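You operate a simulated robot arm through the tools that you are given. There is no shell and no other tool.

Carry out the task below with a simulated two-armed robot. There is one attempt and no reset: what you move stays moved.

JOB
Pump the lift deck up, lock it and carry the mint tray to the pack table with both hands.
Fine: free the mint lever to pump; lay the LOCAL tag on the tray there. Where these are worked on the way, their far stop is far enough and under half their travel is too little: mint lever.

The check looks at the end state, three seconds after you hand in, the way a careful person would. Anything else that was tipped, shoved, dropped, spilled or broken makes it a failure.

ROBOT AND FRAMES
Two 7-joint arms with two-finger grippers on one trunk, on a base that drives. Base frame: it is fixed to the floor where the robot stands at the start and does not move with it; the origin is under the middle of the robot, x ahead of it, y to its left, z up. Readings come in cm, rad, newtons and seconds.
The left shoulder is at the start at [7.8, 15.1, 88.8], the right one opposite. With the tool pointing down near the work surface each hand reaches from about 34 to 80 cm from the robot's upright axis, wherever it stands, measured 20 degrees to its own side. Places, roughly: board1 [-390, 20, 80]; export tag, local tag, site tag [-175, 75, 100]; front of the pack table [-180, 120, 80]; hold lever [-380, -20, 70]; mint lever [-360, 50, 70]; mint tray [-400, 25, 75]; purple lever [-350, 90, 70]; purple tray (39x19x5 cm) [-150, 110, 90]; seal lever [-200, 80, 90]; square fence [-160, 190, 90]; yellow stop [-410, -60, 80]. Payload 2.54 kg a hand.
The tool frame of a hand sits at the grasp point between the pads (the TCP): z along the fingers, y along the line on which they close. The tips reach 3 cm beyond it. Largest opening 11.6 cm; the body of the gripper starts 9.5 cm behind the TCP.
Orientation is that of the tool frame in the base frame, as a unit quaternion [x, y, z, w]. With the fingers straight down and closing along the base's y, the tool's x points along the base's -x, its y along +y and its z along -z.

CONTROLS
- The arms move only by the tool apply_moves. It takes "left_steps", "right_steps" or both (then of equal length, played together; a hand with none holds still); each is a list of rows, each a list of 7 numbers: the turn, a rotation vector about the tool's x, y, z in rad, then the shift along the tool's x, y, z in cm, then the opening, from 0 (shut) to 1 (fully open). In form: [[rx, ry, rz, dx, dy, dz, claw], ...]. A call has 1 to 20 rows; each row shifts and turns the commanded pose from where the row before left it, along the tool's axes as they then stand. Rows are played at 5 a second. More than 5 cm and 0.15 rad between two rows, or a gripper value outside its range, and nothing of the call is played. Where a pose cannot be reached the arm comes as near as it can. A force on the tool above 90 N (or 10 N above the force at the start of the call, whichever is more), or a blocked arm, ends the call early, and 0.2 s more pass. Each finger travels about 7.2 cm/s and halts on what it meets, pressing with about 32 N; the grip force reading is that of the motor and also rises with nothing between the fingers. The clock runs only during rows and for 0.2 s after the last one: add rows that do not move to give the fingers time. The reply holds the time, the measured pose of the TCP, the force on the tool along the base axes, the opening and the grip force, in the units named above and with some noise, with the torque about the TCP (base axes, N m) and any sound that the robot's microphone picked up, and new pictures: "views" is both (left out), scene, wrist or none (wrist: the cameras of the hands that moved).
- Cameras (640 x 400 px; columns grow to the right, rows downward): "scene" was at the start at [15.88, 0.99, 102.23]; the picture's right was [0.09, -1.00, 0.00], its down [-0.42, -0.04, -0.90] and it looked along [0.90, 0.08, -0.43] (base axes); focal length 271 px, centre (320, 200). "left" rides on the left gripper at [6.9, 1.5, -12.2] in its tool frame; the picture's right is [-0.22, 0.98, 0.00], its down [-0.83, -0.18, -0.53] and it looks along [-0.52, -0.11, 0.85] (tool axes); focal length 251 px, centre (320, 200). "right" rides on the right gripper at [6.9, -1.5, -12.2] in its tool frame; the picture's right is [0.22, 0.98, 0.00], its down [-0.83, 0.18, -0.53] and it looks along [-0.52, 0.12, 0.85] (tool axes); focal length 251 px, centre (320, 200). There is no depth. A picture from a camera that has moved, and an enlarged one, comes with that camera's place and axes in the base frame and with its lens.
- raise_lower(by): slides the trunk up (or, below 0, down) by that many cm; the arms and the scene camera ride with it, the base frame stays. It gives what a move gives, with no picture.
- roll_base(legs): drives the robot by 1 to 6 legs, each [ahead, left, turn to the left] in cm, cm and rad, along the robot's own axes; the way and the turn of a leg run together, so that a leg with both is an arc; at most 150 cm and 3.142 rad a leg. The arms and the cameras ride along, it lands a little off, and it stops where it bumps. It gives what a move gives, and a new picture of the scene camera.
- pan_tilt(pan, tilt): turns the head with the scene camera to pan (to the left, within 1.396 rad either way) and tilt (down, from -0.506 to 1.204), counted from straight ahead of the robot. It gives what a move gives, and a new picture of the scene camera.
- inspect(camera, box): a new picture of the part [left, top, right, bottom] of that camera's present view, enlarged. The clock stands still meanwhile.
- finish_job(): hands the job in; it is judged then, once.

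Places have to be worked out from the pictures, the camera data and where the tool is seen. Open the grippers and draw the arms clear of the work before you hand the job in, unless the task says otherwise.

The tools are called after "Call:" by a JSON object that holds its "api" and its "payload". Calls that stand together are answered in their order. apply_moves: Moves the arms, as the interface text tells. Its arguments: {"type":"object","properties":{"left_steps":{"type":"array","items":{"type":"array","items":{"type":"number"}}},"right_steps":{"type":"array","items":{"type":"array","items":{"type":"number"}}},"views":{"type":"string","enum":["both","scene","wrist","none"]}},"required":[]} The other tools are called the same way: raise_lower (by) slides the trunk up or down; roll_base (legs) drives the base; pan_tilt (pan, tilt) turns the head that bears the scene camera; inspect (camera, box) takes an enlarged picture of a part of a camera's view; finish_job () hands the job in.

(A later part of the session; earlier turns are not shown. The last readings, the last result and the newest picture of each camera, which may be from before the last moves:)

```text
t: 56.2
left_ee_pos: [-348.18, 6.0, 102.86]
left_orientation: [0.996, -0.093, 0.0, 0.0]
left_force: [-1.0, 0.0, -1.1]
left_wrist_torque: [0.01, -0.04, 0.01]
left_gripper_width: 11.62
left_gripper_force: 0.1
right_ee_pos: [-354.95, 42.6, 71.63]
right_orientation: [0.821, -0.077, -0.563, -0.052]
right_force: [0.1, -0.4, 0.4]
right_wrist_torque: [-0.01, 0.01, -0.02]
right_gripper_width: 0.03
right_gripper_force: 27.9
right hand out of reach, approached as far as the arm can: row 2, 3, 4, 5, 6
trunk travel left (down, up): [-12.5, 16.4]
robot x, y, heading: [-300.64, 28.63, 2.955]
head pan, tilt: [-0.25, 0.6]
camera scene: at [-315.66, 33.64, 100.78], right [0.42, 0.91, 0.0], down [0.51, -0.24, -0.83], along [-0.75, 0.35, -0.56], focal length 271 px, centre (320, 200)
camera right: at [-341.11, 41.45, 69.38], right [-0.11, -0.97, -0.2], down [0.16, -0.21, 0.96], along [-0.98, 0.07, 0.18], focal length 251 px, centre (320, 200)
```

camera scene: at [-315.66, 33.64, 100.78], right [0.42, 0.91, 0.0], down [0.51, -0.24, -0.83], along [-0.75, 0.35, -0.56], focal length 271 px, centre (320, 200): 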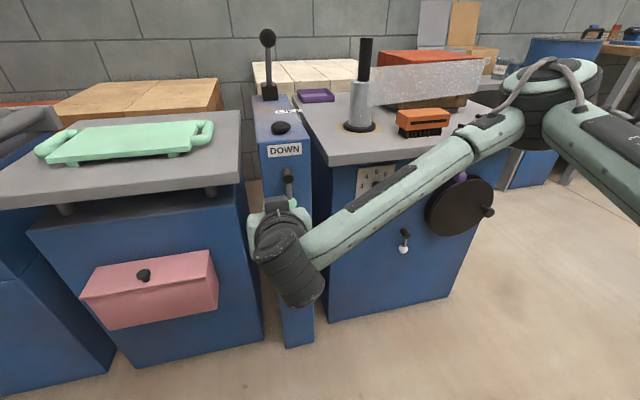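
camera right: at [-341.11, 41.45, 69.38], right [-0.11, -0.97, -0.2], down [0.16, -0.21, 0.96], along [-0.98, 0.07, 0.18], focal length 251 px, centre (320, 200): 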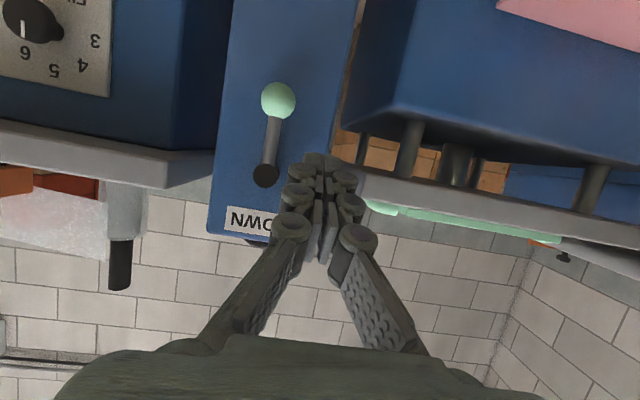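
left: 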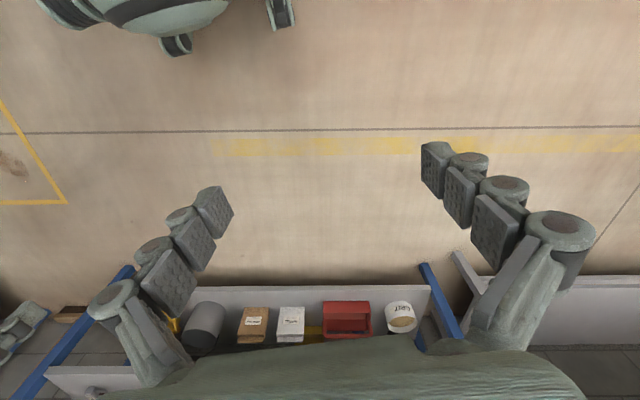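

The ball is ~13 cm ahead of the TCP along the fingers and ~4.3 cm to its right. I advance along the left side of the ball.

Call:
{"api": "apply_moves", "payload": {"right_steps": [[0, 0, 0, 0.8, 0, 3, 0], [0, 0, 0, 0.7, 0, 3, 0], [0, 0, 0, 0, 0, 2.5, 0], [0, 0, 0, 0, 0, 0, 0]], "views": "wrist"}}

```text
t: 57.2
left_ee_pos: [-348.16, 6.19, 102.86]
left_orientation: [0.996, -0.093, 0.0, 0.0]
left_force: [-0.5, 0.7, 0.2]
left_wrist_torque: [-0.02, -0.02, 0.01]
left_gripper_width: 11.61
left_gripper_force: 0.0
right_ee_pos: [-362.38, 43.99, 67.05]
right_orientation: [0.822, -0.077, -0.562, -0.053]
right_force: [-0.1, 0.8, 0.5]
right_wrist_torque: [0.02, -0.01, -0.01]
right_gripper_width: 0.0
right_gripper_force: 27.8
trunk travel left (down, up): [-12.5, 16.4]
robot x, y, heading: [-301.02, 28.44, 2.954]
head pan, tilt: [-0.25, 0.6]
camera right: at [-348.47, 42.89, 64.84], right [-0.11, -0.97, -0.2], down [0.16, -0.21, 0.96], along [-0.98, 0.07, 0.18], focal length 251 px, centre (320, 200)
```

right: 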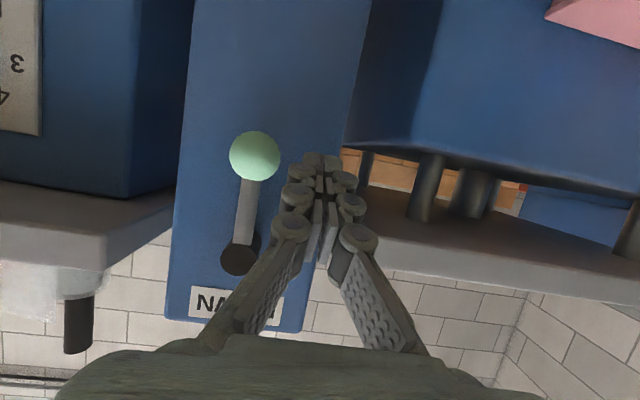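

The ball is now beside the fingertips (about 1.8 cm ahead of the TCP, 3.9 cm to its right). I push gently to the right and watch force and lever.

Call:
{"api": "apply_moves", "payload": {"right_steps": [[0, 0, 0, 0, -0.8, 0, 0], [0, 0, 0, 0, -0.8, 0, 0], [0, 0, 0, 0, -0.6, 0, 0], [0, 0, 0, 0, -0.6, 0, 0], [0, 0, 0, 0, 0, 0, 0]], "views": "wrist"}}

```text
t: 58.4
left_ee_pos: [-348.32, 5.74, 102.74]
left_orientation: [0.996, -0.092, -0.001, -0.001]
left_force: [-0.1, -0.4, 0.6]
left_wrist_torque: [0.03, -0.02, 0.01]
left_gripper_width: 11.62
left_gripper_force: 0.1
right_ee_pos: [-361.86, 45.6, 67.25]
right_orientation: [0.823, -0.069, -0.562, -0.043]
right_force: [-6.5, -50.1, -1.4]
right_wrist_torque: [-0.44, 0.02, 0.75]
right_gripper_width: 0.0
right_gripper_force: 28.8
trunk travel left (down, up): [-12.5, 16.4]
robot x, y, heading: [-301.04, 28.88, 2.958]
head pan, tilt: [-0.25, 0.6]
camera right: at [-347.94, 44.8, 65.05], right [-0.08, -0.98, -0.19], down [0.17, -0.2, 0.96], along [-0.98, 0.05, 0.18], focal length 251 px, centre (320, 200)
```

right: 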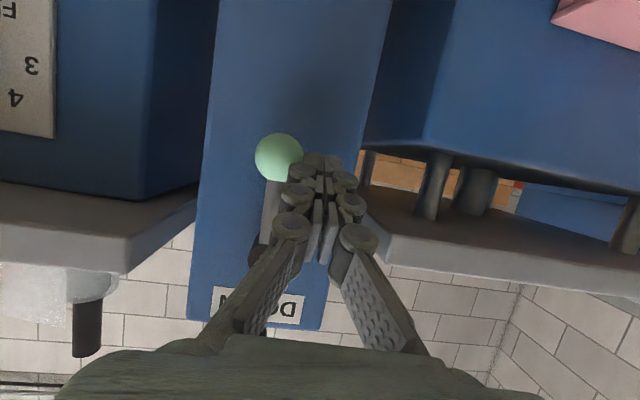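

50 N with no motion: the lever is at its stop on that side. I back off, go around to the ball's right side and push left instead.

Call:
{"api": "apply_moves", "payload": {"right_steps": [[0, 0, 0, 0, 1.5, 0, 0], [0, 0, 0, 0, 0, -3.5, 0], [0, 0, 0, 0, 0, -3.5, 0], [0, 0, 0, 0, -4, 0, 0], [0, 0, 0, 0, -4, 0, 0], [0, 0, 0, 0, 0, 0, 0]], "views": "wrist"}}

```text
t: 59.8
left_ee_pos: [-348.25, 6.06, 102.97]
left_orientation: [0.996, -0.092, -0.001, 0.0]
left_force: [-0.1, 0.1, 0.1]
left_wrist_torque: [0.0, 0.01, 0.0]
left_gripper_width: 11.61
left_gripper_force: 0.0
right_ee_pos: [-354.31, 51.19, 70.3]
right_orientation: [0.823, -0.08, -0.56, -0.055]
right_force: [-0.2, -0.1, 0.2]
right_wrist_torque: [-0.03, -0.01, -0.02]
right_gripper_width: 0.01
right_gripper_force: 28.9
right hand out of reach, approached as far as the arm can: row 5
trunk travel left (down, up): [-12.5, 16.4]
robot x, y, heading: [-300.72, 28.51, 2.953]
head pan, tilt: [-0.25, 0.6]
camera right: at [-340.51, 49.87, 68.22], right [-0.11, -0.97, -0.2], down [0.15, -0.22, 0.96], along [-0.98, 0.08, 0.17], focal length 251 px, centre (320, 200)
```

right: 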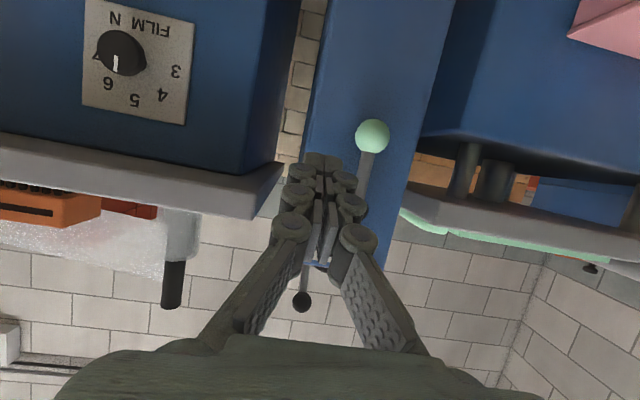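

Ball location fits ([-363.1, 48.1, 65.9]). I advance along its right side and push left about 2 cm past contact.

Call:
{"api": "apply_moves", "payload": {"right_steps": [[0, 0, 0, 0.6, 0, 3.5, 0], [0, 0, 0, 0.6, 0, 4, 0], [0, 0, 0, 0, 1.2, 0, 0], [0, 0, 0, 0, 1.0, 0, 0], [0, 0, 0, 0, 0.7, 0, 0], [0, 0, 0, 0, 0.7, 0, 0], [0, 0, 0, 0, 0.6, 0, 0], [0, 0, 0, 0, 0, 0, 0]], "views": "wrist"}}

```text
t: 61.6
left_ee_pos: [-348.22, 6.07, 102.95]
left_orientation: [0.996, -0.093, -0.001, -0.001]
left_force: [-0.8, 0.1, 0.7]
left_wrist_torque: [0.04, 0.02, -0.04]
left_gripper_width: 11.59
left_gripper_force: 0.2
right_ee_pos: [-362.04, 46.52, 67.72]
right_orientation: [0.822, -0.077, -0.562, -0.052]
right_force: [0.3, 0.9, 0.0]
right_wrist_torque: [0.0, 0.03, 0.04]
right_gripper_width: 0.02
right_gripper_force: 28.4
right hand out of reach, approached as far as the arm can: row 1, 2
trunk travel left (down, up): [-12.5, 16.4]
robot x, y, heading: [-300.64, 28.44, 2.958]
head pan, tilt: [-0.25, 0.6]
camera right: at [-348.18, 45.32, 65.57], right [-0.11, -0.97, -0.2], down [0.16, -0.21, 0.96], along [-0.98, 0.07, 0.18], focal length 251 px, centre (320, 200)
```

right: 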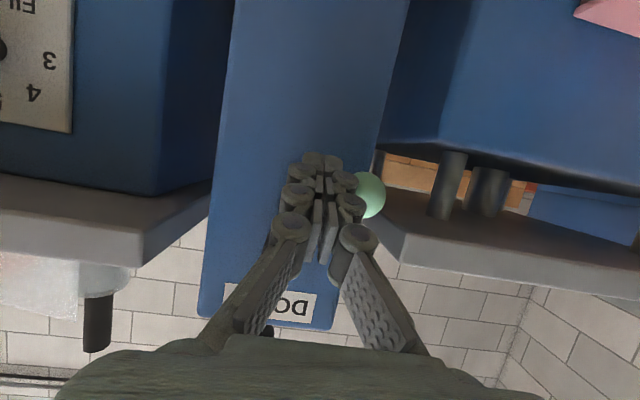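

The lever swings left freely. I follow the arc, left then up, to drive it toward its far stop.

Call:
{"api": "apply_moves", "payload": {"right_steps": [[0, 0, 0, -0.2, 1.5, -0.1, 0], [0, 0, 0, -0.3, 1.5, -0.1, 0], [0, 0, 0, -0.7, 0.8, -0.3, 0], [0, 0, 0, -1.0, 0.8, -0.4, 0], [0, 0, 0, -1.2, 0.5, -0.45, 0], [0, 0, 0, 0, 0, 0, 0]], "views": "both"}}

```text
t: 63.0
left_ee_pos: [-348.67, 6.37, 102.69]
left_orientation: [0.996, -0.092, 0.003, 0.001]
left_force: [0.2, 0.1, -0.4]
left_wrist_torque: [0.02, -0.04, 0.0]
left_gripper_width: 11.58
left_gripper_force: 0.1
right_ee_pos: [-362.54, 42.53, 69.14]
right_orientation: [0.834, -0.082, -0.543, -0.062]
right_force: [9.9, 21.5, -67.6]
right_wrist_torque: [-0.04, -0.9, -0.21]
right_gripper_width: 0.01
right_gripper_force: 28.6
trunk travel left (down, up): [-12.5, 16.4]
robot x, y, heading: [-301.08, 28.45, 2.952]
head pan, tilt: [-0.25, 0.6]
camera scene: at [-316.09, 33.87, 100.61], right [0.42, 0.91, 0.0], down [0.52, -0.24, -0.82], along [-0.74, 0.35, -0.57], focal length 271 px, centre (320, 200)
camera right: at [-348.6, 41.06, 67.62], right [-0.11, -0.97, -0.21], down [0.11, -0.22, 0.97], along [-0.99, 0.08, 0.13], focal length 251 px, centre (320, 200)
```

scene: 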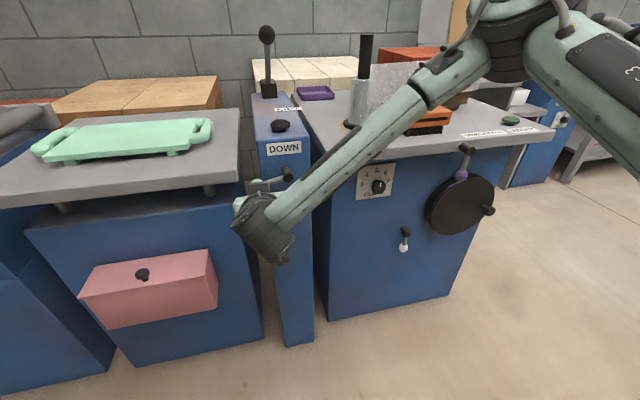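
right: 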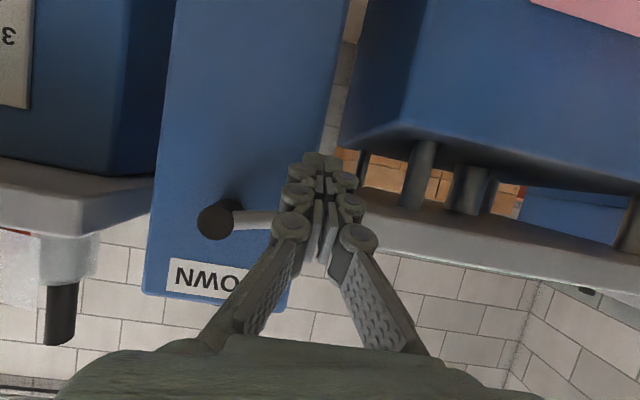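

The lever is now horizontal and pressing back with ~68 N: it's at its far stop. I ease down and retreat to see if it stays there.

Call:
{"api": "apply_moves", "payload": {"right_steps": [[0, 0, 0, 1.4, 0, 0.5, 0], [0, 0, 0, 1.0, 0, 0, 0], [0, 0, 0, 0, 0, -4, 0], [0, 0, 0, 0, 0, -4, 0], [0, 0, 0, 0, 0, 0, 0]], "views": "both"}}

```text
t: 64.2
left_ee_pos: [-348.29, 5.98, 102.97]
left_orientation: [0.996, -0.093, 0.0, 0.0]
left_force: [0.6, 0.0, -0.4]
left_wrist_torque: [0.0, -0.03, -0.02]
left_gripper_width: 11.62
left_gripper_force: 0.0
right_ee_pos: [-355.26, 40.22, 72.0]
right_orientation: [0.821, -0.077, -0.563, -0.052]
right_force: [-0.2, -0.6, 0.2]
right_wrist_torque: [0.0, -0.03, 0.02]
right_gripper_width: 0.02
right_gripper_force: 29.0
trunk travel left (down, up): [-12.5, 16.4]
robot x, y, heading: [-300.73, 28.13, 2.954]
head pan, tilt: [-0.25, 0.6]
camera scene: at [-315.67, 33.64, 100.79], right [0.42, 0.91, 0.0], down [0.51, -0.24, -0.83], along [-0.75, 0.35, -0.56], focal length 271 px, centre (320, 200)
camera right: at [-341.45, 38.97, 69.7], right [-0.11, -0.97, -0.2], down [0.16, -0.21, 0.96], along [-0.98, 0.07, 0.18], focal length 251 px, centre (320, 200)
```

scene: 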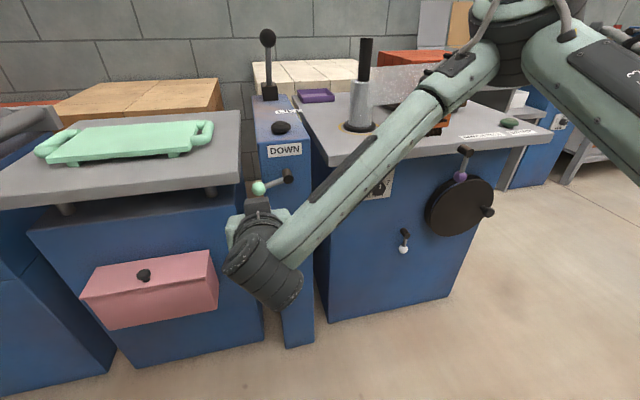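
right: 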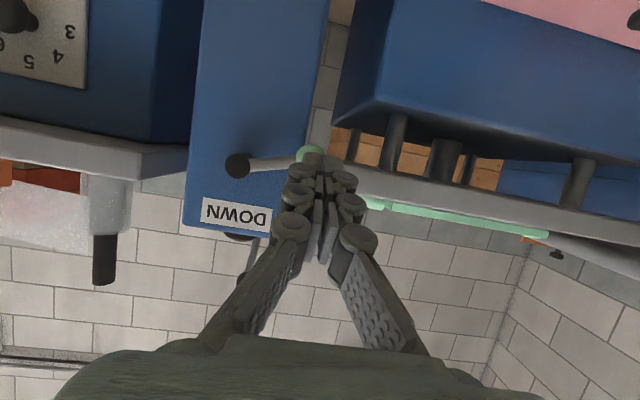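

The lever stays freed at horizontal. Next the pump handle: I retract and raise the right hand, then drive 12 cm closer.

Call:
{"api": "apply_moves", "payload": {"right_steps": [[0, 0, 0, 0, 0, -4, 0], [0, 0, 0, -2.75, -0.95, -2.7, 0], [0, 0, 0, -2.75, -0.95, -2.7, 0], [0, 0, 0, -2.75, -0.95, -2.7, 0], [0, 0, 0, -2.75, -0.95, -2.7, 0.3], [0, 0, 0, -2.75, -0.95, -2.7, 0.6], [0, 0, 0, -2.75, -0.95, -2.7, 0.6], [0, 0, 0, -2.75, -0.95, -2.7, 0.6], [0, 0, 0, -2.75, -0.95, -1.4, 0.6], [0, 0.13, 0, -2.75, -0.95, 0, 0.6], [0, 0.13, 0, 0, 0, 0, 0.6], [0, 0.13, 0, 0, 0, 0, 0.6], [0, 0, 0, 0, 0, 0, 0.6]], "views": "none"}}

Call:
{"api": "roll_base", "payload": {"legs": [[12, 0, 0]]}}

Call:
{"api": "pan_tilt", "payload": {"pan": -0.3, "tilt": 0.4}}

Call:
{"api": "inspect", "payload": {"camera": "right", "box": [0, 0, 640, 400]}}

```text
t: 67.0
left_ee_pos: [-348.19, 6.15, 102.89]
left_orientation: [0.996, -0.092, -0.001, 0.0]
left_force: [-0.5, -1.0, 0.2]
left_wrist_torque: [0.03, 0.03, -0.04]
left_gripper_width: 11.61
left_gripper_force: 0.0
right_ee_pos: [-341.35, 45.15, 104.25]
right_orientation: [0.915, -0.085, -0.392, -0.036]
right_force: [0.0, -0.1, 0.8]
right_wrist_torque: [-0.04, 0.01, -0.01]
right_gripper_width: 6.95
right_gripper_force: 0.1
right hand out of reach, approached as far as the arm can: row 5, 6
trunk travel left (down, up): [-12.5, 16.4]
robot x, y, heading: [-301.01, 28.14, 2.956]
head pan, tilt: [-0.25, 0.6]
```

```text
t: 68.2
left_ee_pos: [-360.03, 8.25, 102.75]
left_orientation: [0.996, -0.092, 0.0, 0.0]
left_force: [0.3, 0.3, 0.9]
left_wrist_torque: [-0.03, -0.01, 0.01]
left_gripper_width: 11.6
left_gripper_force: 0.1
right_ee_pos: [-353.24, 47.37, 104.19]
right_orientation: [0.915, -0.085, -0.393, -0.036]
right_force: [-0.1, 0.5, -0.7]
right_wrist_torque: [0.01, -0.01, 0.04]
right_gripper_width: 6.98
right_gripper_force: 0.1
trunk travel left (down, up): [-12.5, 16.4]
robot x, y, heading: [-312.44, 30.44, 2.959]
head pan, tilt: [-0.25, 0.6]
camera scene: at [-327.52, 35.84, 100.77], right [0.42, 0.91, 0.0], down [0.51, -0.24, -0.82], along [-0.75, 0.35, -0.57], focal length 271 px, centre (320, 200)
```

scene: 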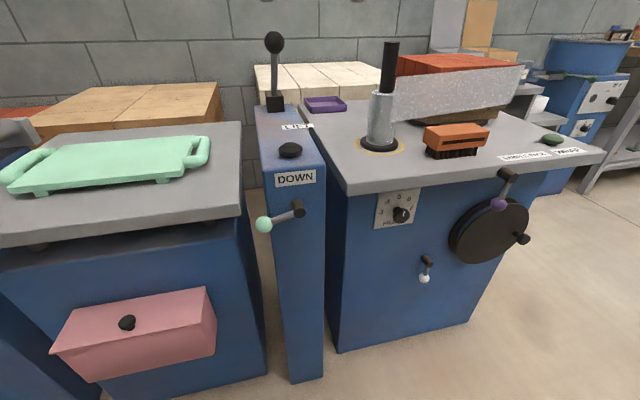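

```text
t: 69.0
left_ee_pos: [-359.86, 8.27, 102.93]
left_orientation: [0.996, -0.092, 0.0, 0.0]
left_force: [-0.5, 0.2, 0.5]
left_wrist_torque: [-0.01, -0.01, 0.03]
left_gripper_width: 11.6
left_gripper_force: 0.1
right_ee_pos: [-353.16, 47.37, 104.28]
right_orientation: [0.915, -0.085, -0.392, -0.036]
right_force: [0.0, -0.2, 0.2]
right_wrist_torque: [0.01, 0.01, -0.03]
right_gripper_width: 6.95
right_gripper_force: 0.1
trunk travel left (down, up): [-12.5, 16.4]
robot x, y, heading: [-312.78, 30.59, 2.96]
head pan, tilt: [-0.3, 0.4]
camera scene: at [-327.67, 36.43, 102.6], right [0.47, 0.88, 0.0], down [0.34, -0.18, -0.92], along [-0.81, 0.43, -0.39], focal length 271 px, centre (320, 200)
```

scene: 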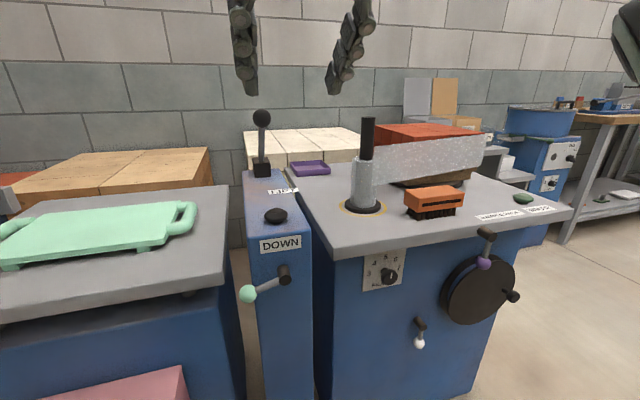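

```text
1.00 times, centred on (320, 200) of right (not enlarged: the box is as wide or as high as the picture)
camera zoom: at [-339.59, 46.24, 107.47], right [-0.03, -0.99, -0.15], down [-0.21, -0.14, 0.97], along [-0.98, 0.07, -0.21], focal length 251 px, centre (320, 200)
```

zoom: 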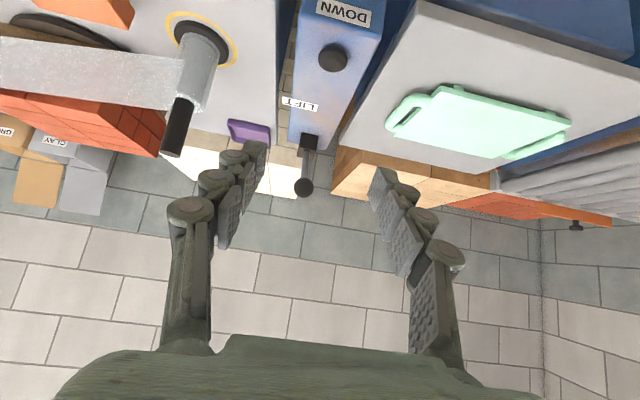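

Triangulated in the robot frame: pump ball at ~72 cm ahead, 8.6 right, z≈97; pivot ~88 ahead, z≈81. I move the open right hand in line with the rod, stopping short of the ball.

Call:
{"api": "apply_moves", "payload": {"right_steps": [[0, 0, 0, -3.7, 0.1, 2, 0.6], [0, 0, 0, -3.7, 0.1, 2, 0.6], [0, 0, 0, -3.7, 0.1, 2, 0.6], [0, 0, 0, -3.7, 0.1, 2, 0.6], [0, 0, 0, 0, 0, 4, 0.6], [0, 0, 0, 0, 0, 4, 0.6], [0, 0, 0, 0, 0, 4, 0.6], [0, 0, 0, 0, 0, 0, 0.6]], "views": "both"}}

```text
t: 70.8
left_ee_pos: [-359.96, 8.21, 102.8]
left_orientation: [0.996, -0.092, 0.0, 0.0]
left_force: [0.0, -0.2, 0.1]
left_wrist_torque: [-0.04, -0.04, -0.02]
left_gripper_width: 11.6
left_gripper_force: 0.0
right_ee_pos: [-377.53, 51.42, 101.39]
right_orientation: [0.915, -0.085, -0.393, -0.035]
right_force: [-0.2, 0.5, 0.0]
right_wrist_torque: [-0.04, -0.02, 0.0]
right_gripper_width: 6.98
right_gripper_force: 0.0
trunk travel left (down, up): [-12.5, 16.4]
robot x, y, heading: [-312.61, 31.01, 2.957]
head pan, tilt: [-0.3, 0.4]
camera scene: at [-327.67, 36.43, 102.6], right [0.47, 0.88, 0.0], down [0.34, -0.18, -0.92], along [-0.81, 0.43, -0.39], focal length 271 px, centre (320, 200)
camera right: at [-363.94, 50.33, 104.59], right [-0.03, -0.99, -0.15], down [-0.21, -0.14, 0.97], along [-0.98, 0.07, -0.2], focal length 251 px, centre (320, 200)
```

scene: 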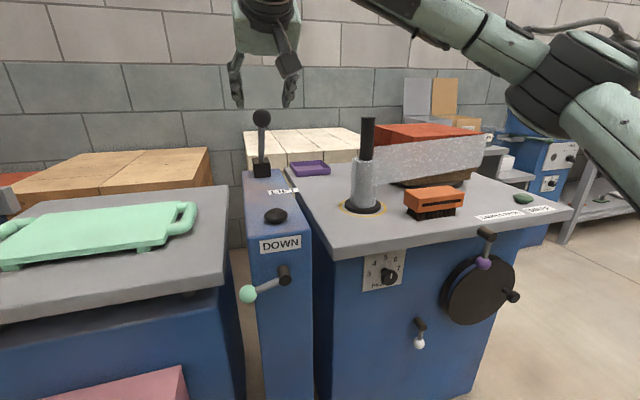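
right: 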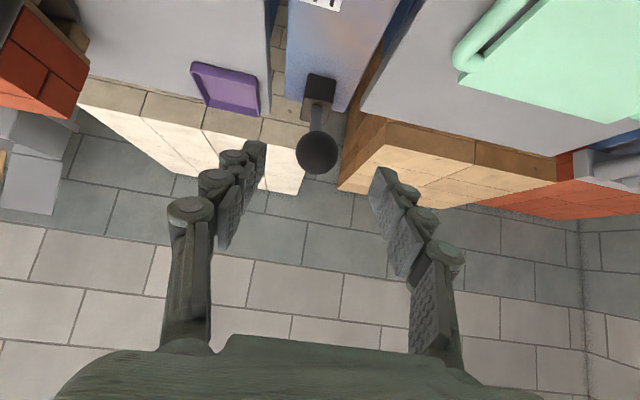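

The ball sits ~7 cm ahead between the fingers. I advance onto it and close.

Call:
{"api": "apply_moves", "payload": {"right_steps": [[0, 0, 0, -0.3, 0.1, 3.5, 0.6], [0, 0, 0, -0.3, 0, 3.3, 0.6], [0, 0, 0, 0, 0, 0, 0.3], [0, 0, 0, 0, 0, 0, 0.2], [0, 0, 0, 0, 0, 0, 0.1], [0, 0, 0, 0, 0, 0, 0.1]], "views": "both"}}

```text
t: 72.2
left_ee_pos: [-359.96, 8.3, 102.9]
left_orientation: [0.996, -0.091, -0.001, 0.001]
left_force: [-1.2, 0.0, 0.4]
left_wrist_torque: [-0.04, 0.0, 0.01]
left_gripper_width: 11.59
left_gripper_force: 0.0
right_ee_pos: [-382.61, 52.4, 97.08]
right_orientation: [0.915, -0.087, -0.392, -0.037]
right_force: [2.2, 6.9, 1.0]
right_wrist_torque: [0.1, 0.06, -0.19]
right_gripper_width: 3.59
right_gripper_force: 44.7
trunk travel left (down, up): [-12.5, 16.4]
robot x, y, heading: [-312.6, 30.63, 2.958]
head pan, tilt: [-0.3, 0.4]
camera scene: at [-327.64, 36.49, 102.6], right [0.47, 0.88, 0.0], down [0.34, -0.18, -0.92], along [-0.82, 0.43, -0.39], focal length 271 px, centre (320, 200)
camera right: at [-369.05, 51.26, 100.29], right [-0.04, -0.99, -0.15], down [-0.21, -0.14, 0.97], along [-0.98, 0.07, -0.2], focal length 251 px, centre (320, 200)
```

scene: 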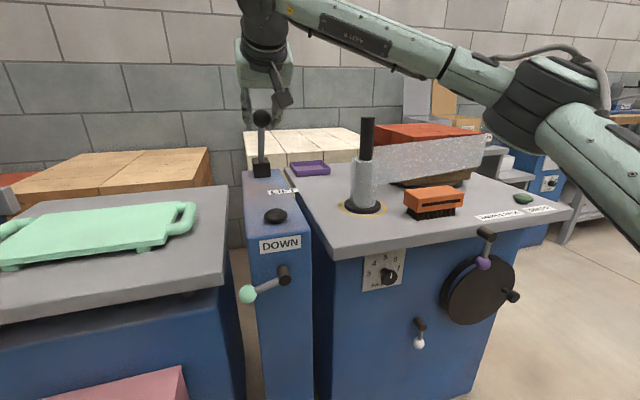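
right: 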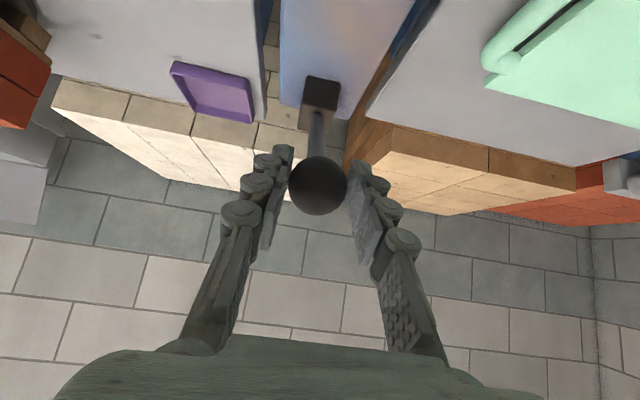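

The ball is gripped (3.6 cm). I try a small motion up-and-back along the arc to feel which way it pumps.

Call:
{"api": "apply_moves", "payload": {"right_steps": [[0, 0, 0, -0.7, 0, 0, 0.1], [0, 0, 0, -0.7, 0, 0, 0.1], [0, 0, 0, 0, 0, 0, 0.1]], "views": "none"}}

```text
t: 73.0
left_ee_pos: [-359.97, 8.23, 102.82]
left_orientation: [0.996, -0.092, -0.001, 0.001]
left_force: [0.3, -0.5, -0.1]
left_wrist_torque: [-0.04, 0.0, 0.03]
left_gripper_width: 11.57
left_gripper_force: 0.2
right_ee_pos: [-383.61, 52.5, 97.65]
right_orientation: [0.917, -0.086, -0.387, -0.038]
right_force: [29.2, 2.8, -23.0]
right_wrist_torque: [-0.03, -0.59, -0.1]
right_gripper_width: 3.61
right_gripper_force: 44.7
trunk travel left (down, up): [-12.5, 16.4]
robot x, y, heading: [-312.35, 31.1, 2.955]
head pan, tilt: [-0.3, 0.4]
```

That way resists (~37 N). I go back and try the other way, down toward me.

Call:
{"api": "apply_moves", "payload": {"right_steps": [[0, 0, 0, 0.7, 0, 0, 0.1], [0, 0, 0, 0.7, 0, 0, 0.1], [0, 0, 0, 0.7, 0, 0, 0.1], [0, 0, 0, 0.7, 0, 0, 0.1], [0, 0, 0, 0, 0, 0, 0.1]], "views": "wrist"}}

```text
t: 74.2
left_ee_pos: [-360.17, 8.22, 102.84]
left_orientation: [0.996, -0.091, 0.001, 0.001]
left_force: [-0.8, -0.2, -0.4]
left_wrist_torque: [0.01, 0.03, 0.01]
left_gripper_width: 11.59
left_gripper_force: 0.0
right_ee_pos: [-381.98, 52.19, 95.86]
right_orientation: [0.915, -0.086, -0.392, -0.037]
right_force: [-17.6, 0.0, -2.4]
right_wrist_torque: [0.16, 1.4, 0.01]
right_gripper_width: 3.61
right_gripper_force: 45.0
trunk travel left (down, up): [-12.5, 16.4]
robot x, y, heading: [-312.66, 30.89, 2.956]
head pan, tilt: [-0.3, 0.4]
camera right: at [-368.38, 51.16, 99.1], right [-0.03, -0.99, -0.15], down [-0.21, -0.14, 0.97], along [-0.98, 0.07, -0.21], focal length 251 px, centre (320, 200)
```

right: 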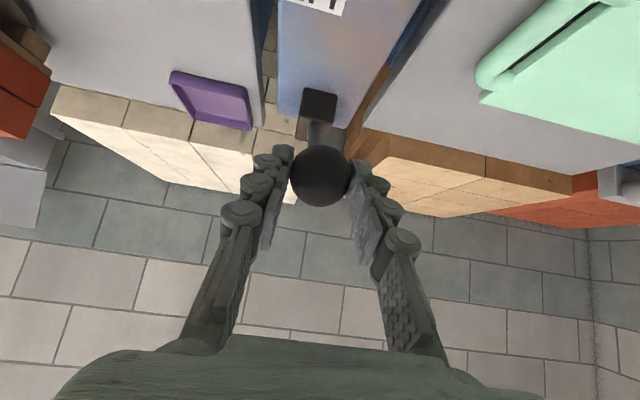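

It seems to give in this direction with some resistance. I continue pulling down along the arc and watch.

Call:
{"api": "apply_moves", "payload": {"right_steps": [[0, 0, 0, 0.8, 0, 0, 0.05], [0, 0, 0, 0.8, 0, 0, 0.05], [0, 0, 0, 0.8, 0, 0.05, 0.05], [0, 0, 0, 0.8, 0, 0.05, 0.05], [0, 0, 0, 0, 0, 0, 0.05]], "views": "both"}}

```text
t: 75.4
left_ee_pos: [-360.23, 8.27, 102.72]
left_orientation: [0.996, -0.092, 0.001, 0.0]
left_force: [0.8, 0.8, 0.2]
left_wrist_torque: [-0.04, 0.02, 0.02]
left_gripper_width: 11.59
left_gripper_force: 0.1
right_ee_pos: [-380.02, 51.77, 93.16]
right_orientation: [0.916, -0.085, -0.39, -0.036]
right_force: [-30.1, -2.0, -5.6]
right_wrist_torque: [0.18, 1.09, 0.1]
right_gripper_width: 3.61
right_gripper_force: 44.8
trunk travel left (down, up): [-12.5, 16.4]
robot x, y, heading: [-312.82, 30.85, 2.957]
head pan, tilt: [-0.3, 0.4]
camera scene: at [-327.96, 36.43, 102.54], right [0.47, 0.88, 0.0], down [0.35, -0.18, -0.92], along [-0.81, 0.43, -0.39], focal length 271 px, centre (320, 200)
camera right: at [-366.39, 50.75, 96.52], right [-0.03, -0.99, -0.15], down [-0.22, -0.14, 0.97], along [-0.98, 0.07, -0.21], focal length 251 px, centre (320, 200)
```

scene: 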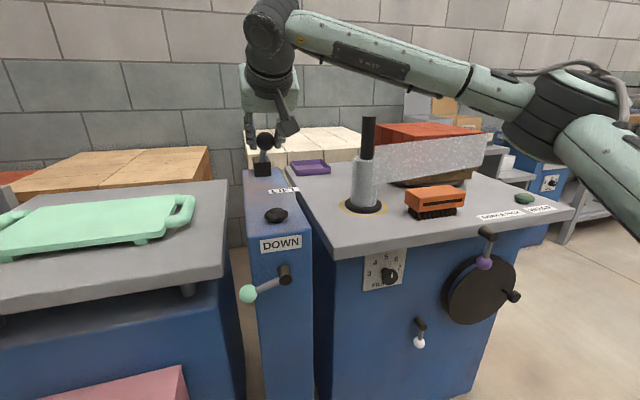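
right: 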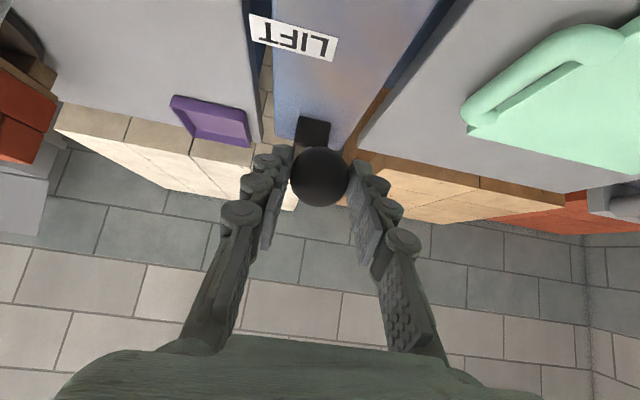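

The deck rose with this down stroke — it's pumping. The side load suggests the arc is steeper, so I continue more straight down.

Call:
{"api": "apply_moves", "payload": {"right_steps": [[0, 0, 0, 0.6, 0, 0.5, 0.05], [0, 0, 0, 0.75, 0, 0.4, 0.05], [0, 0, 0, 0.75, 0, 0.4, 0.05], [0, 0, 0, 0.75, 0, 0.4, 0.05], [0, 0, 0, 0.75, 0, 0.4, 0.05], [0, 0, 0, 0, 0, 0, 0.05]], "views": "both"}}

```text
t: 76.8
left_ee_pos: [-359.64, 8.0, 103.11]
left_orientation: [0.996, -0.092, -0.003, -0.001]
left_force: [0.1, -0.7, -0.1]
left_wrist_torque: [0.03, -0.04, -0.02]
left_gripper_width: 11.61
left_gripper_force: 0.0
right_ee_pos: [-378.63, 51.5, 89.72]
right_orientation: [0.915, -0.085, -0.393, -0.036]
right_force: [13.9, -3.5, 11.9]
right_wrist_torque: [0.17, 0.94, 0.0]
right_gripper_width: 3.62
right_gripper_force: 44.7
trunk travel left (down, up): [-12.5, 16.4]
robot x, y, heading: [-313.0, 30.59, 2.956]
head pan, tilt: [-0.3, 0.4]
camera scene: at [-327.44, 36.38, 102.65], right [0.47, 0.88, 0.0], down [0.34, -0.18, -0.92], along [-0.82, 0.43, -0.39], focal length 271 px, centre (320, 200)
camera right: at [-365.03, 50.47, 92.91], right [-0.03, -0.99, -0.16], down [-0.21, -0.14, 0.97], along [-0.98, 0.07, -0.2], focal length 251 px, centre (320, 200)
```

scene: 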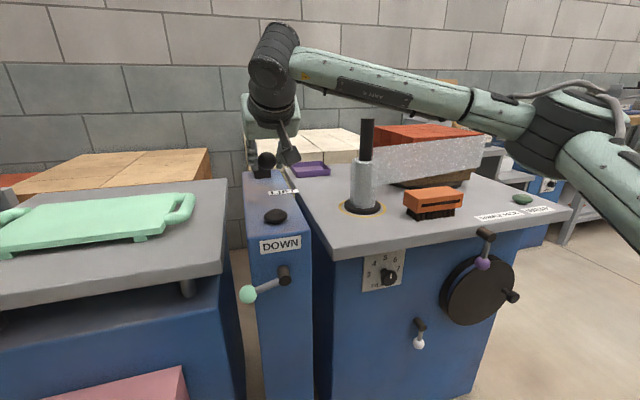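
right: 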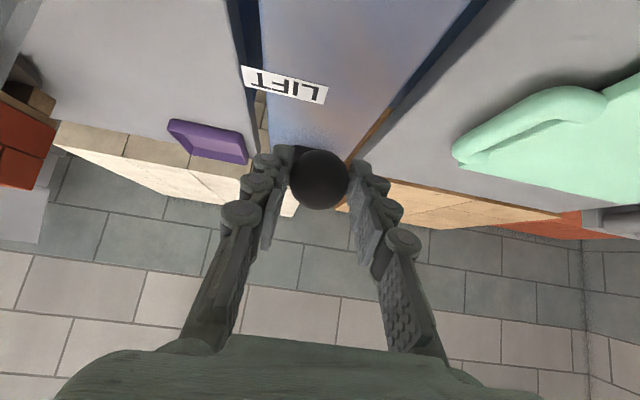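

The handle keeps going down; I continue to look for its bottom stop.

Call:
{"api": "apply_moves", "payload": {"right_steps": [[0, 0, 0, 0.7, 0, 0.4, 0.05], [0, 0, 0, 0.7, 0, 0.4, 0.05], [0, 0, 0, 0.7, 0, 0.4, 0.05], [0, 0, 0, 0.7, 0, 0.4, 0.05], [0, 0, 0, 0, 0, 0, 0.05]], "views": "both"}}

```text
t: 78.0
left_ee_pos: [-359.9, 8.17, 102.94]
left_orientation: [0.996, -0.093, -0.001, 0.001]
left_force: [-0.6, 0.1, 0.4]
left_wrist_torque: [-0.01, -0.01, 0.02]
left_gripper_width: 11.58
left_gripper_force: 0.0
right_ee_pos: [-378.16, 51.38, 86.64]
right_orientation: [0.914, -0.085, -0.394, -0.036]
right_force: [-13.8, -0.8, 16.3]
right_wrist_torque: [0.1, 0.31, 0.12]
right_gripper_width: 3.59
right_gripper_force: 45.0
trunk travel left (down, up): [-12.5, 16.4]
robot x, y, heading: [-312.36, 30.65, 2.951]
head pan, tilt: [-0.3, 0.4]
camera scene: at [-327.65, 36.39, 102.62], right [0.47, 0.88, 0.0], down [0.34, -0.18, -0.92], along [-0.82, 0.43, -0.39], focal length 271 px, centre (320, 200)
camera right: at [-364.52, 50.34, 89.71], right [-0.04, -0.99, -0.15], down [-0.21, -0.14, 0.97], along [-0.98, 0.07, -0.2], focal length 251 px, centre (320, 200)
```

scene: 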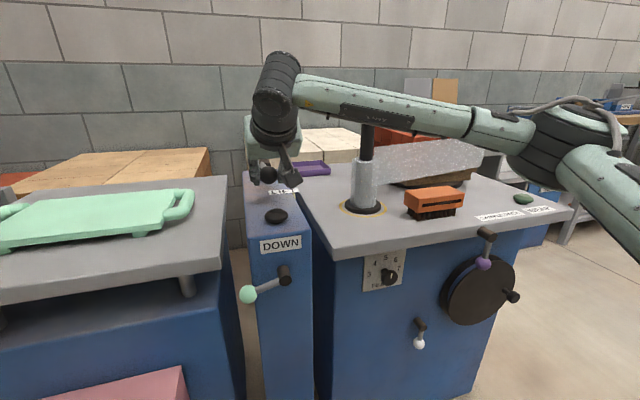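
right: 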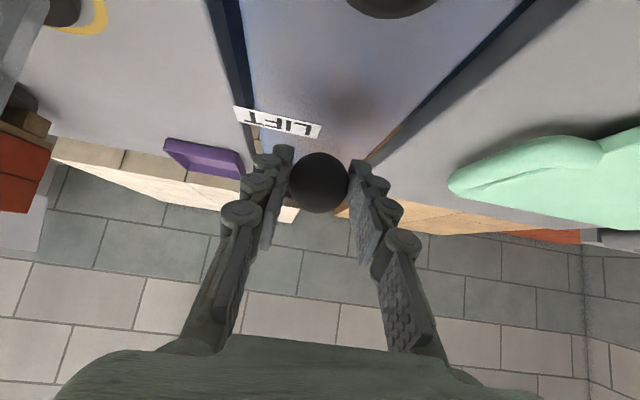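

The deck rises further. I press slightly further straight down to find the stop, then look.

Call:
{"api": "apply_moves", "payload": {"right_steps": [[0, 0, 0, 0.5, 0, 0.5, 0.05], [0, 0, 0, 0.5, 0, 0.5, 0.05], [0, 0, 0, 0.3, 0, 0.3, 0.05], [0, 0, 0, 0, 0, 0, 0.05]], "views": "scene"}}

```text
t: 79.0
left_ee_pos: [-359.95, 8.11, 102.91]
left_orientation: [0.996, -0.091, 0.0, 0.0]
left_force: [-0.1, 0.8, 0.6]
left_wrist_torque: [-0.01, 0.03, -0.01]
left_gripper_width: 11.62
left_gripper_force: 0.0
right_ee_pos: [-378.01, 51.44, 84.29]
right_orientation: [0.916, -0.084, -0.39, -0.036]
right_force: [0.3, -0.4, 0.4]
right_wrist_torque: [0.01, 0.0, -0.02]
right_gripper_width: 0.58
right_gripper_force: 0.1
trunk travel left (down, up): [-12.5, 16.4]
robot x, y, heading: [-312.57, 30.51, 2.955]
head pan, tilt: [-0.3, 0.4]
camera scene: at [-327.61, 36.42, 102.57], right [0.47, 0.88, 0.0], down [0.34, -0.18, -0.92], along [-0.82, 0.43, -0.39], focal length 271 px, centre (320, 200)
```

scene: 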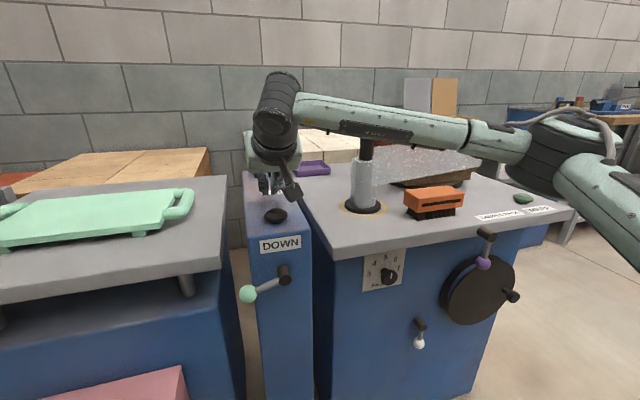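

The fingers slipped off the ball at its lower stop; the deck stays up. I check with the wrist camera where the handle is.

Call:
{"api": "inspect", "payload": {"camera": "right", "box": [0, 0, 640, 400]}}

Call:
{"api": "inspect", "payload": {"camera": "scene", "box": [220, 100, 340, 220]}}

```text
1.00 times, centred on (320, 200) of right (not enlarged: the box is as wide or as high as the picture)
camera zoom: at [-364.41, 50.33, 87.5], right [-0.03, -0.99, -0.16], down [-0.22, -0.15, 0.97], along [-0.98, 0.07, -0.21], focal length 251 px, centre (320, 200)
```

zoom: 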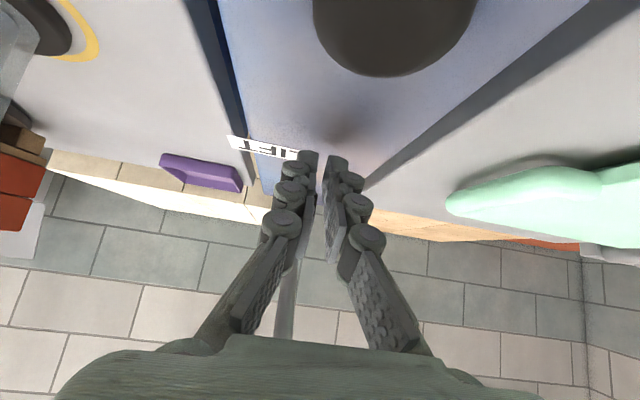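

```text
3.33 times, centred on (280, 160) of scene
camera zoom: at [-327.61, 36.42, 102.57], right [0.47, 0.88, 0.0], down [0.34, -0.18, -0.92], along [-0.82, 0.43, -0.39], focal length 904 px, centre (453, 333)
```

zoom: 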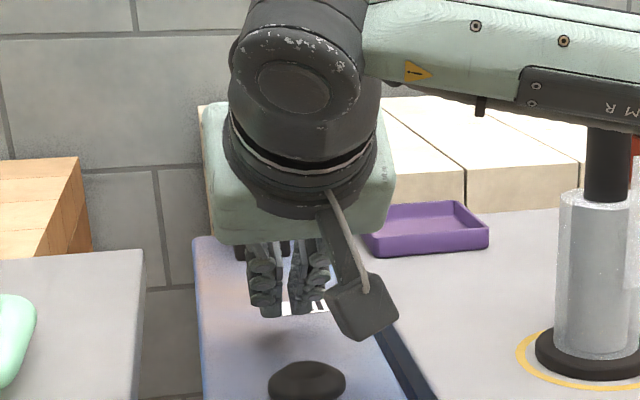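

The handle has sprung back up; one stroke = deck up a notch. I withdraw, go back above to the pre-grasp, and regrasp the ball.

Call:
{"api": "apply_moves", "payload": {"right_steps": [[0, 0, 0, 0, 0, -4.1, 0.05], [0, 0, 0, 0, 0, -4.1, 0.05], [0, 0, 0, 0, 0, -4.1, 0.3], [0, 0, 0, -4, 0, 0, 0.5], [0, 0, 0, -4, 0, 0, 0.5], [0, 0, 0, -4, 0, 0, 0.5], [0, 0, 0, 0, 0, 0, 0.5]], "views": "both"}}

```text
t: 80.6
left_ee_pos: [-360.03, 8.16, 102.84]
left_orientation: [0.996, -0.092, -0.001, 0.001]
left_force: [0.5, 0.0, -0.7]
left_wrist_torque: [0.01, 0.0, -0.02]
left_gripper_width: 11.59
left_gripper_force: 0.1
right_ee_pos: [-377.52, 51.2, 101.67]
right_orientation: [0.915, -0.085, -0.392, -0.036]
right_force: [0.2, -0.6, -0.9]
right_wrist_torque: [-0.01, -0.04, -0.03]
right_gripper_width: 5.81
right_gripper_force: 0.0
trunk travel left (down, up): [-12.5, 16.4]
robot x, y, heading: [-312.64, 30.74, 2.957]
head pan, tilt: [-0.3, 0.4]
camera scene: at [-327.67, 36.43, 102.6], right [0.47, 0.88, 0.0], down [0.34, -0.18, -0.92], along [-0.81, 0.43, -0.39], focal length 271 px, centre (320, 200)
camera right: at [-363.98, 50.08, 104.91], right [-0.03, -0.99, -0.16], down [-0.21, -0.14, 0.97], along [-0.98, 0.07, -0.21], focal length 251 px, centre (320, 200)
```

scene: 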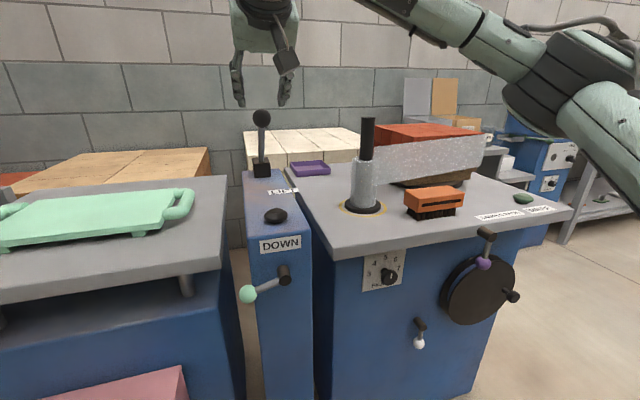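
right: 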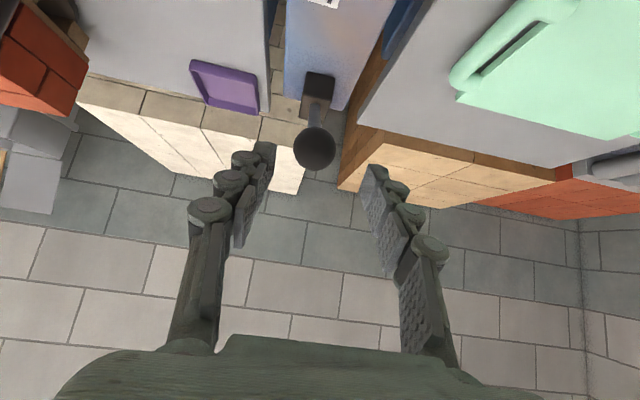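

The handle is at its rest position again, deck a notch higher. I grasp the ball and make one full stroke down and back along the fitted arc (radius ~24 cm).

Call:
{"api": "apply_moves", "payload": {"right_steps": [[0, 0, 0, -0.3, 0.1, 3.5, 0.5], [0, 0, 0, -0.3, 0.1, 3.5, 0.5], [0, 0, 0, 0, 0, 0, 0.05], [0, 0, 0, 0, 0, 0, 0.05], [0, 0, 0, 0, 0, 0, 0.05], [0, 0, 0, 1.88, 0, 0.28, 0.05], [0, 0, 0, 1.85, 0, 0.43, 0.05], [0, 0, 0, 1.81, 0, 0.58, 0.05], [0, 0, 0, 1.76, 0, 0.72, 0.05], [0, 0, 0, 1.7, 0, 0.85, 0.05], [0, 0, 0, 1.4, 0, 0.85, 0.05], [0, 0, 0, 0, 0, 0, 0.05]], "views": "both"}}

```text
t: 83.2
left_ee_pos: [-359.86, 8.36, 102.97]
left_orientation: [0.996, -0.091, -0.001, 0.001]
left_force: [0.6, 0.0, 0.3]
left_wrist_torque: [-0.02, 0.02, 0.04]
left_gripper_width: 11.6
left_gripper_force: 0.0
right_ee_pos: [-378.45, 51.56, 87.26]
right_orientation: [0.915, -0.086, -0.393, -0.036]
right_force: [5.9, 18.6, 9.5]
right_wrist_torque: [0.28, 0.92, -0.28]
right_gripper_width: 3.59
right_gripper_force: 45.0
trunk travel left (down, up): [-12.5, 16.4]
robot x, y, heading: [-312.67, 31.07, 2.955]
head pan, tilt: [-0.3, 0.4]
camera scene: at [-327.54, 36.54, 102.62], right [0.47, 0.88, 0.0], down [0.34, -0.18, -0.92], along [-0.82, 0.43, -0.39], focal length 271 px, centre (320, 200)
camera right: at [-364.81, 50.37, 90.42], right [-0.04, -0.99, -0.15], down [-0.21, -0.14, 0.97], along [-0.98, 0.07, -0.2], focal length 251 px, centre (320, 200)
```

scene: 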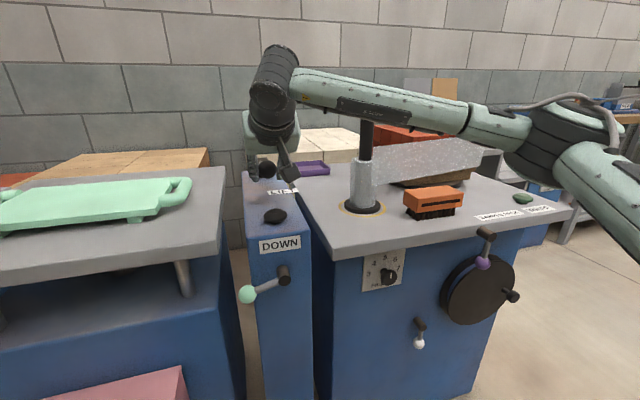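
right: 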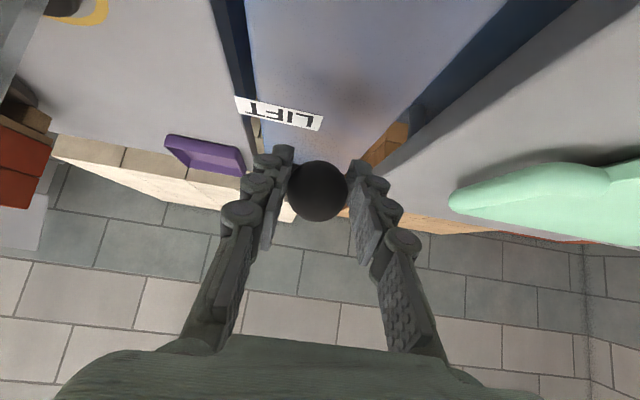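

The second stroke works (deck up again). I return the handle and stroke again, while drawing the left hand up and back clear of the rising tray.

Call:
{"api": "apply_moves", "payload": {"right_steps": [[0, 0, 0, -1.4, 0, -0.85, 0.05], [0, 0, 0, -1.7, 0, -0.85, 0.05], [0, 0, 0, -1.76, 0, -0.72, 0.05], [0, 0, 0, -1.81, 0, -0.58, 0.05], [0, 0, 0, -1.85, 0, -0.43, 0.05], [0, 0, 0, -1.88, 0, -0.28, 0.05], [0, 0, 0, 0, 0, 0, 0.05], [0, 0, 0, 1.88, 0, 0.28, 0.05], [0, 0, 0, 1.85, 0, 0.43, 0.05], [0, 0, 0, 1.81, 0, 0.58, 0.05], [0, 0, 0, 1.76, 0, 0.72, 0.05], [0, 0, 0, 1.7, 0, 0.85, 0.05], [0, 0, 0, 1.4, 0, 0.85, 0.05], [0, 0, 0, 0, 0, 0, 0.05]], "left_steps": [[0, 0, 0, 0.7, 0, -0.9, 1], [0, 0, 0, 0.7, 0, -0.9, 1], [0, 0, 0, 0.7, 0, -0.9, 1], [0, 0, 0, 0.7, 0, -0.9, 1], [0, 0, 0, 0.7, 0, -0.9, 1], [0, 0, 0, 0.7, 0, -0.9, 1], [0, 0, 0, 0.7, 0, -0.9, 1], [0, 0, 0, 0.7, 0, -0.9, 1], [0, 0, 0, 0.7, 0, -0.9, 1], [0, 0, 0, 0.7, 0, -0.9, 1], [0, 0, 0, 0, 0, 0, 1], [0, 0, 0, 0, 0, 0, 1], [0, 0, 0, 0, 0, 0, 1], [0, 0, 0, 0, 0, 0, 1]], "views": "scene"}}

```text
t: 86.2
left_ee_pos: [-352.91, 7.11, 111.47]
left_orientation: [0.996, -0.092, -0.002, -0.001]
left_force: [-0.1, -0.1, -1.1]
left_wrist_torque: [-0.01, -0.02, 0.0]
left_gripper_width: 11.62
left_gripper_force: 0.0
left hand out of reach, approached as far as the arm can: row 10
right_ee_pos: [-378.15, 51.53, 87.36]
right_orientation: [0.915, -0.086, -0.393, -0.037]
right_force: [13.2, 17.7, 11.2]
right_wrist_torque: [0.22, 0.99, -0.3]
right_gripper_width: 3.62
right_gripper_force: 45.3
trunk travel left (down, up): [-12.5, 16.4]
robot x, y, heading: [-312.15, 30.85, 2.955]
head pan, tilt: [-0.3, 0.4]
camera scene: at [-327.47, 36.53, 102.63], right [0.47, 0.88, 0.0], down [0.34, -0.18, -0.92], along [-0.82, 0.43, -0.39], focal length 271 px, centre (320, 200)
```

scene: 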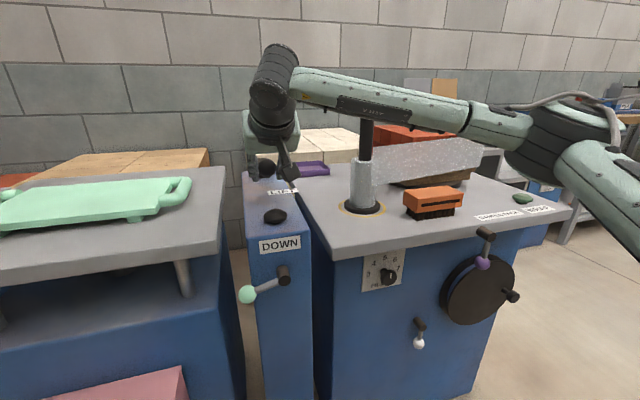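

The deck height looks unchanged after this stroke; I return the handle fully, hold, and check before repeating.

Call:
{"api": "apply_moves", "payload": {"right_steps": [[0, 0, 0, -1.4, 0, -0.85, 0.05], [0, 0, 0, -1.7, 0, -0.85, 0.05], [0, 0, 0, -1.76, 0, -0.72, 0.05], [0, 0, 0, -1.81, 0, -0.58, 0.05], [0, 0, 0, -1.85, 0, -0.43, 0.05], [0, 0, 0, -1.88, 0, -0.28, 0.05], [0, 0, 0, -0.5, 0, 0, 0.05], [0, 0, 0, 0, 0, 0, 0.05]], "views": "both"}}

```text
t: 88.0
left_ee_pos: [-353.04, 7.11, 111.35]
left_orientation: [0.996, -0.092, -0.002, 0.0]
left_force: [-0.6, -1.0, 0.0]
left_wrist_torque: [-0.01, 0.0, 0.02]
left_gripper_width: 11.6
left_gripper_force: 0.2
right_ee_pos: [-382.98, 52.5, 97.01]
right_orientation: [0.918, -0.085, -0.385, -0.038]
right_force: [25.3, 8.5, -29.7]
right_wrist_torque: [-0.1, -0.6, -0.25]
right_gripper_width: 3.6
right_gripper_force: 44.8
trunk travel left (down, up): [-12.5, 16.4]
robot x, y, heading: [-312.57, 30.66, 2.954]
head pan, tilt: [-0.3, 0.4]
camera scene: at [-327.69, 36.58, 102.56], right [0.47, 0.88, 0.0], down [0.34, -0.18, -0.92], along [-0.81, 0.43, -0.39], focal length 271 px, centre (320, 200)
camera right: at [-369.55, 51.32, 100.44], right [-0.03, -0.99, -0.16], down [-0.23, -0.15, 0.96], along [-0.97, 0.07, -0.22], focal length 251 px, centre (320, 200)
```

scene: 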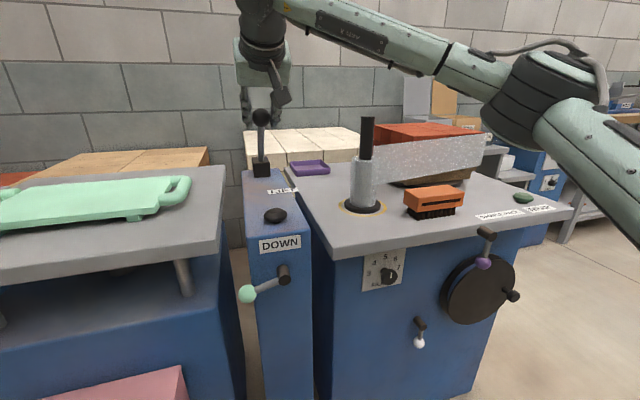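
right: 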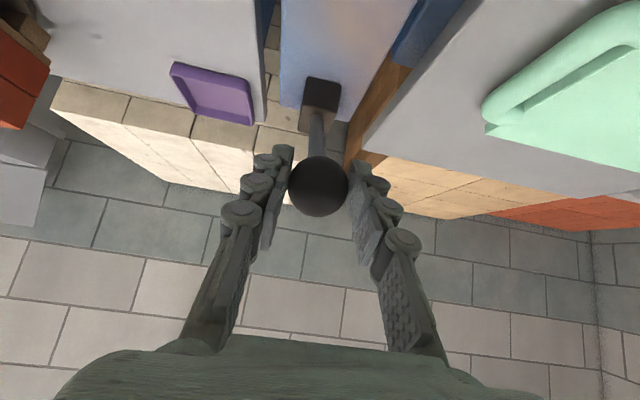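

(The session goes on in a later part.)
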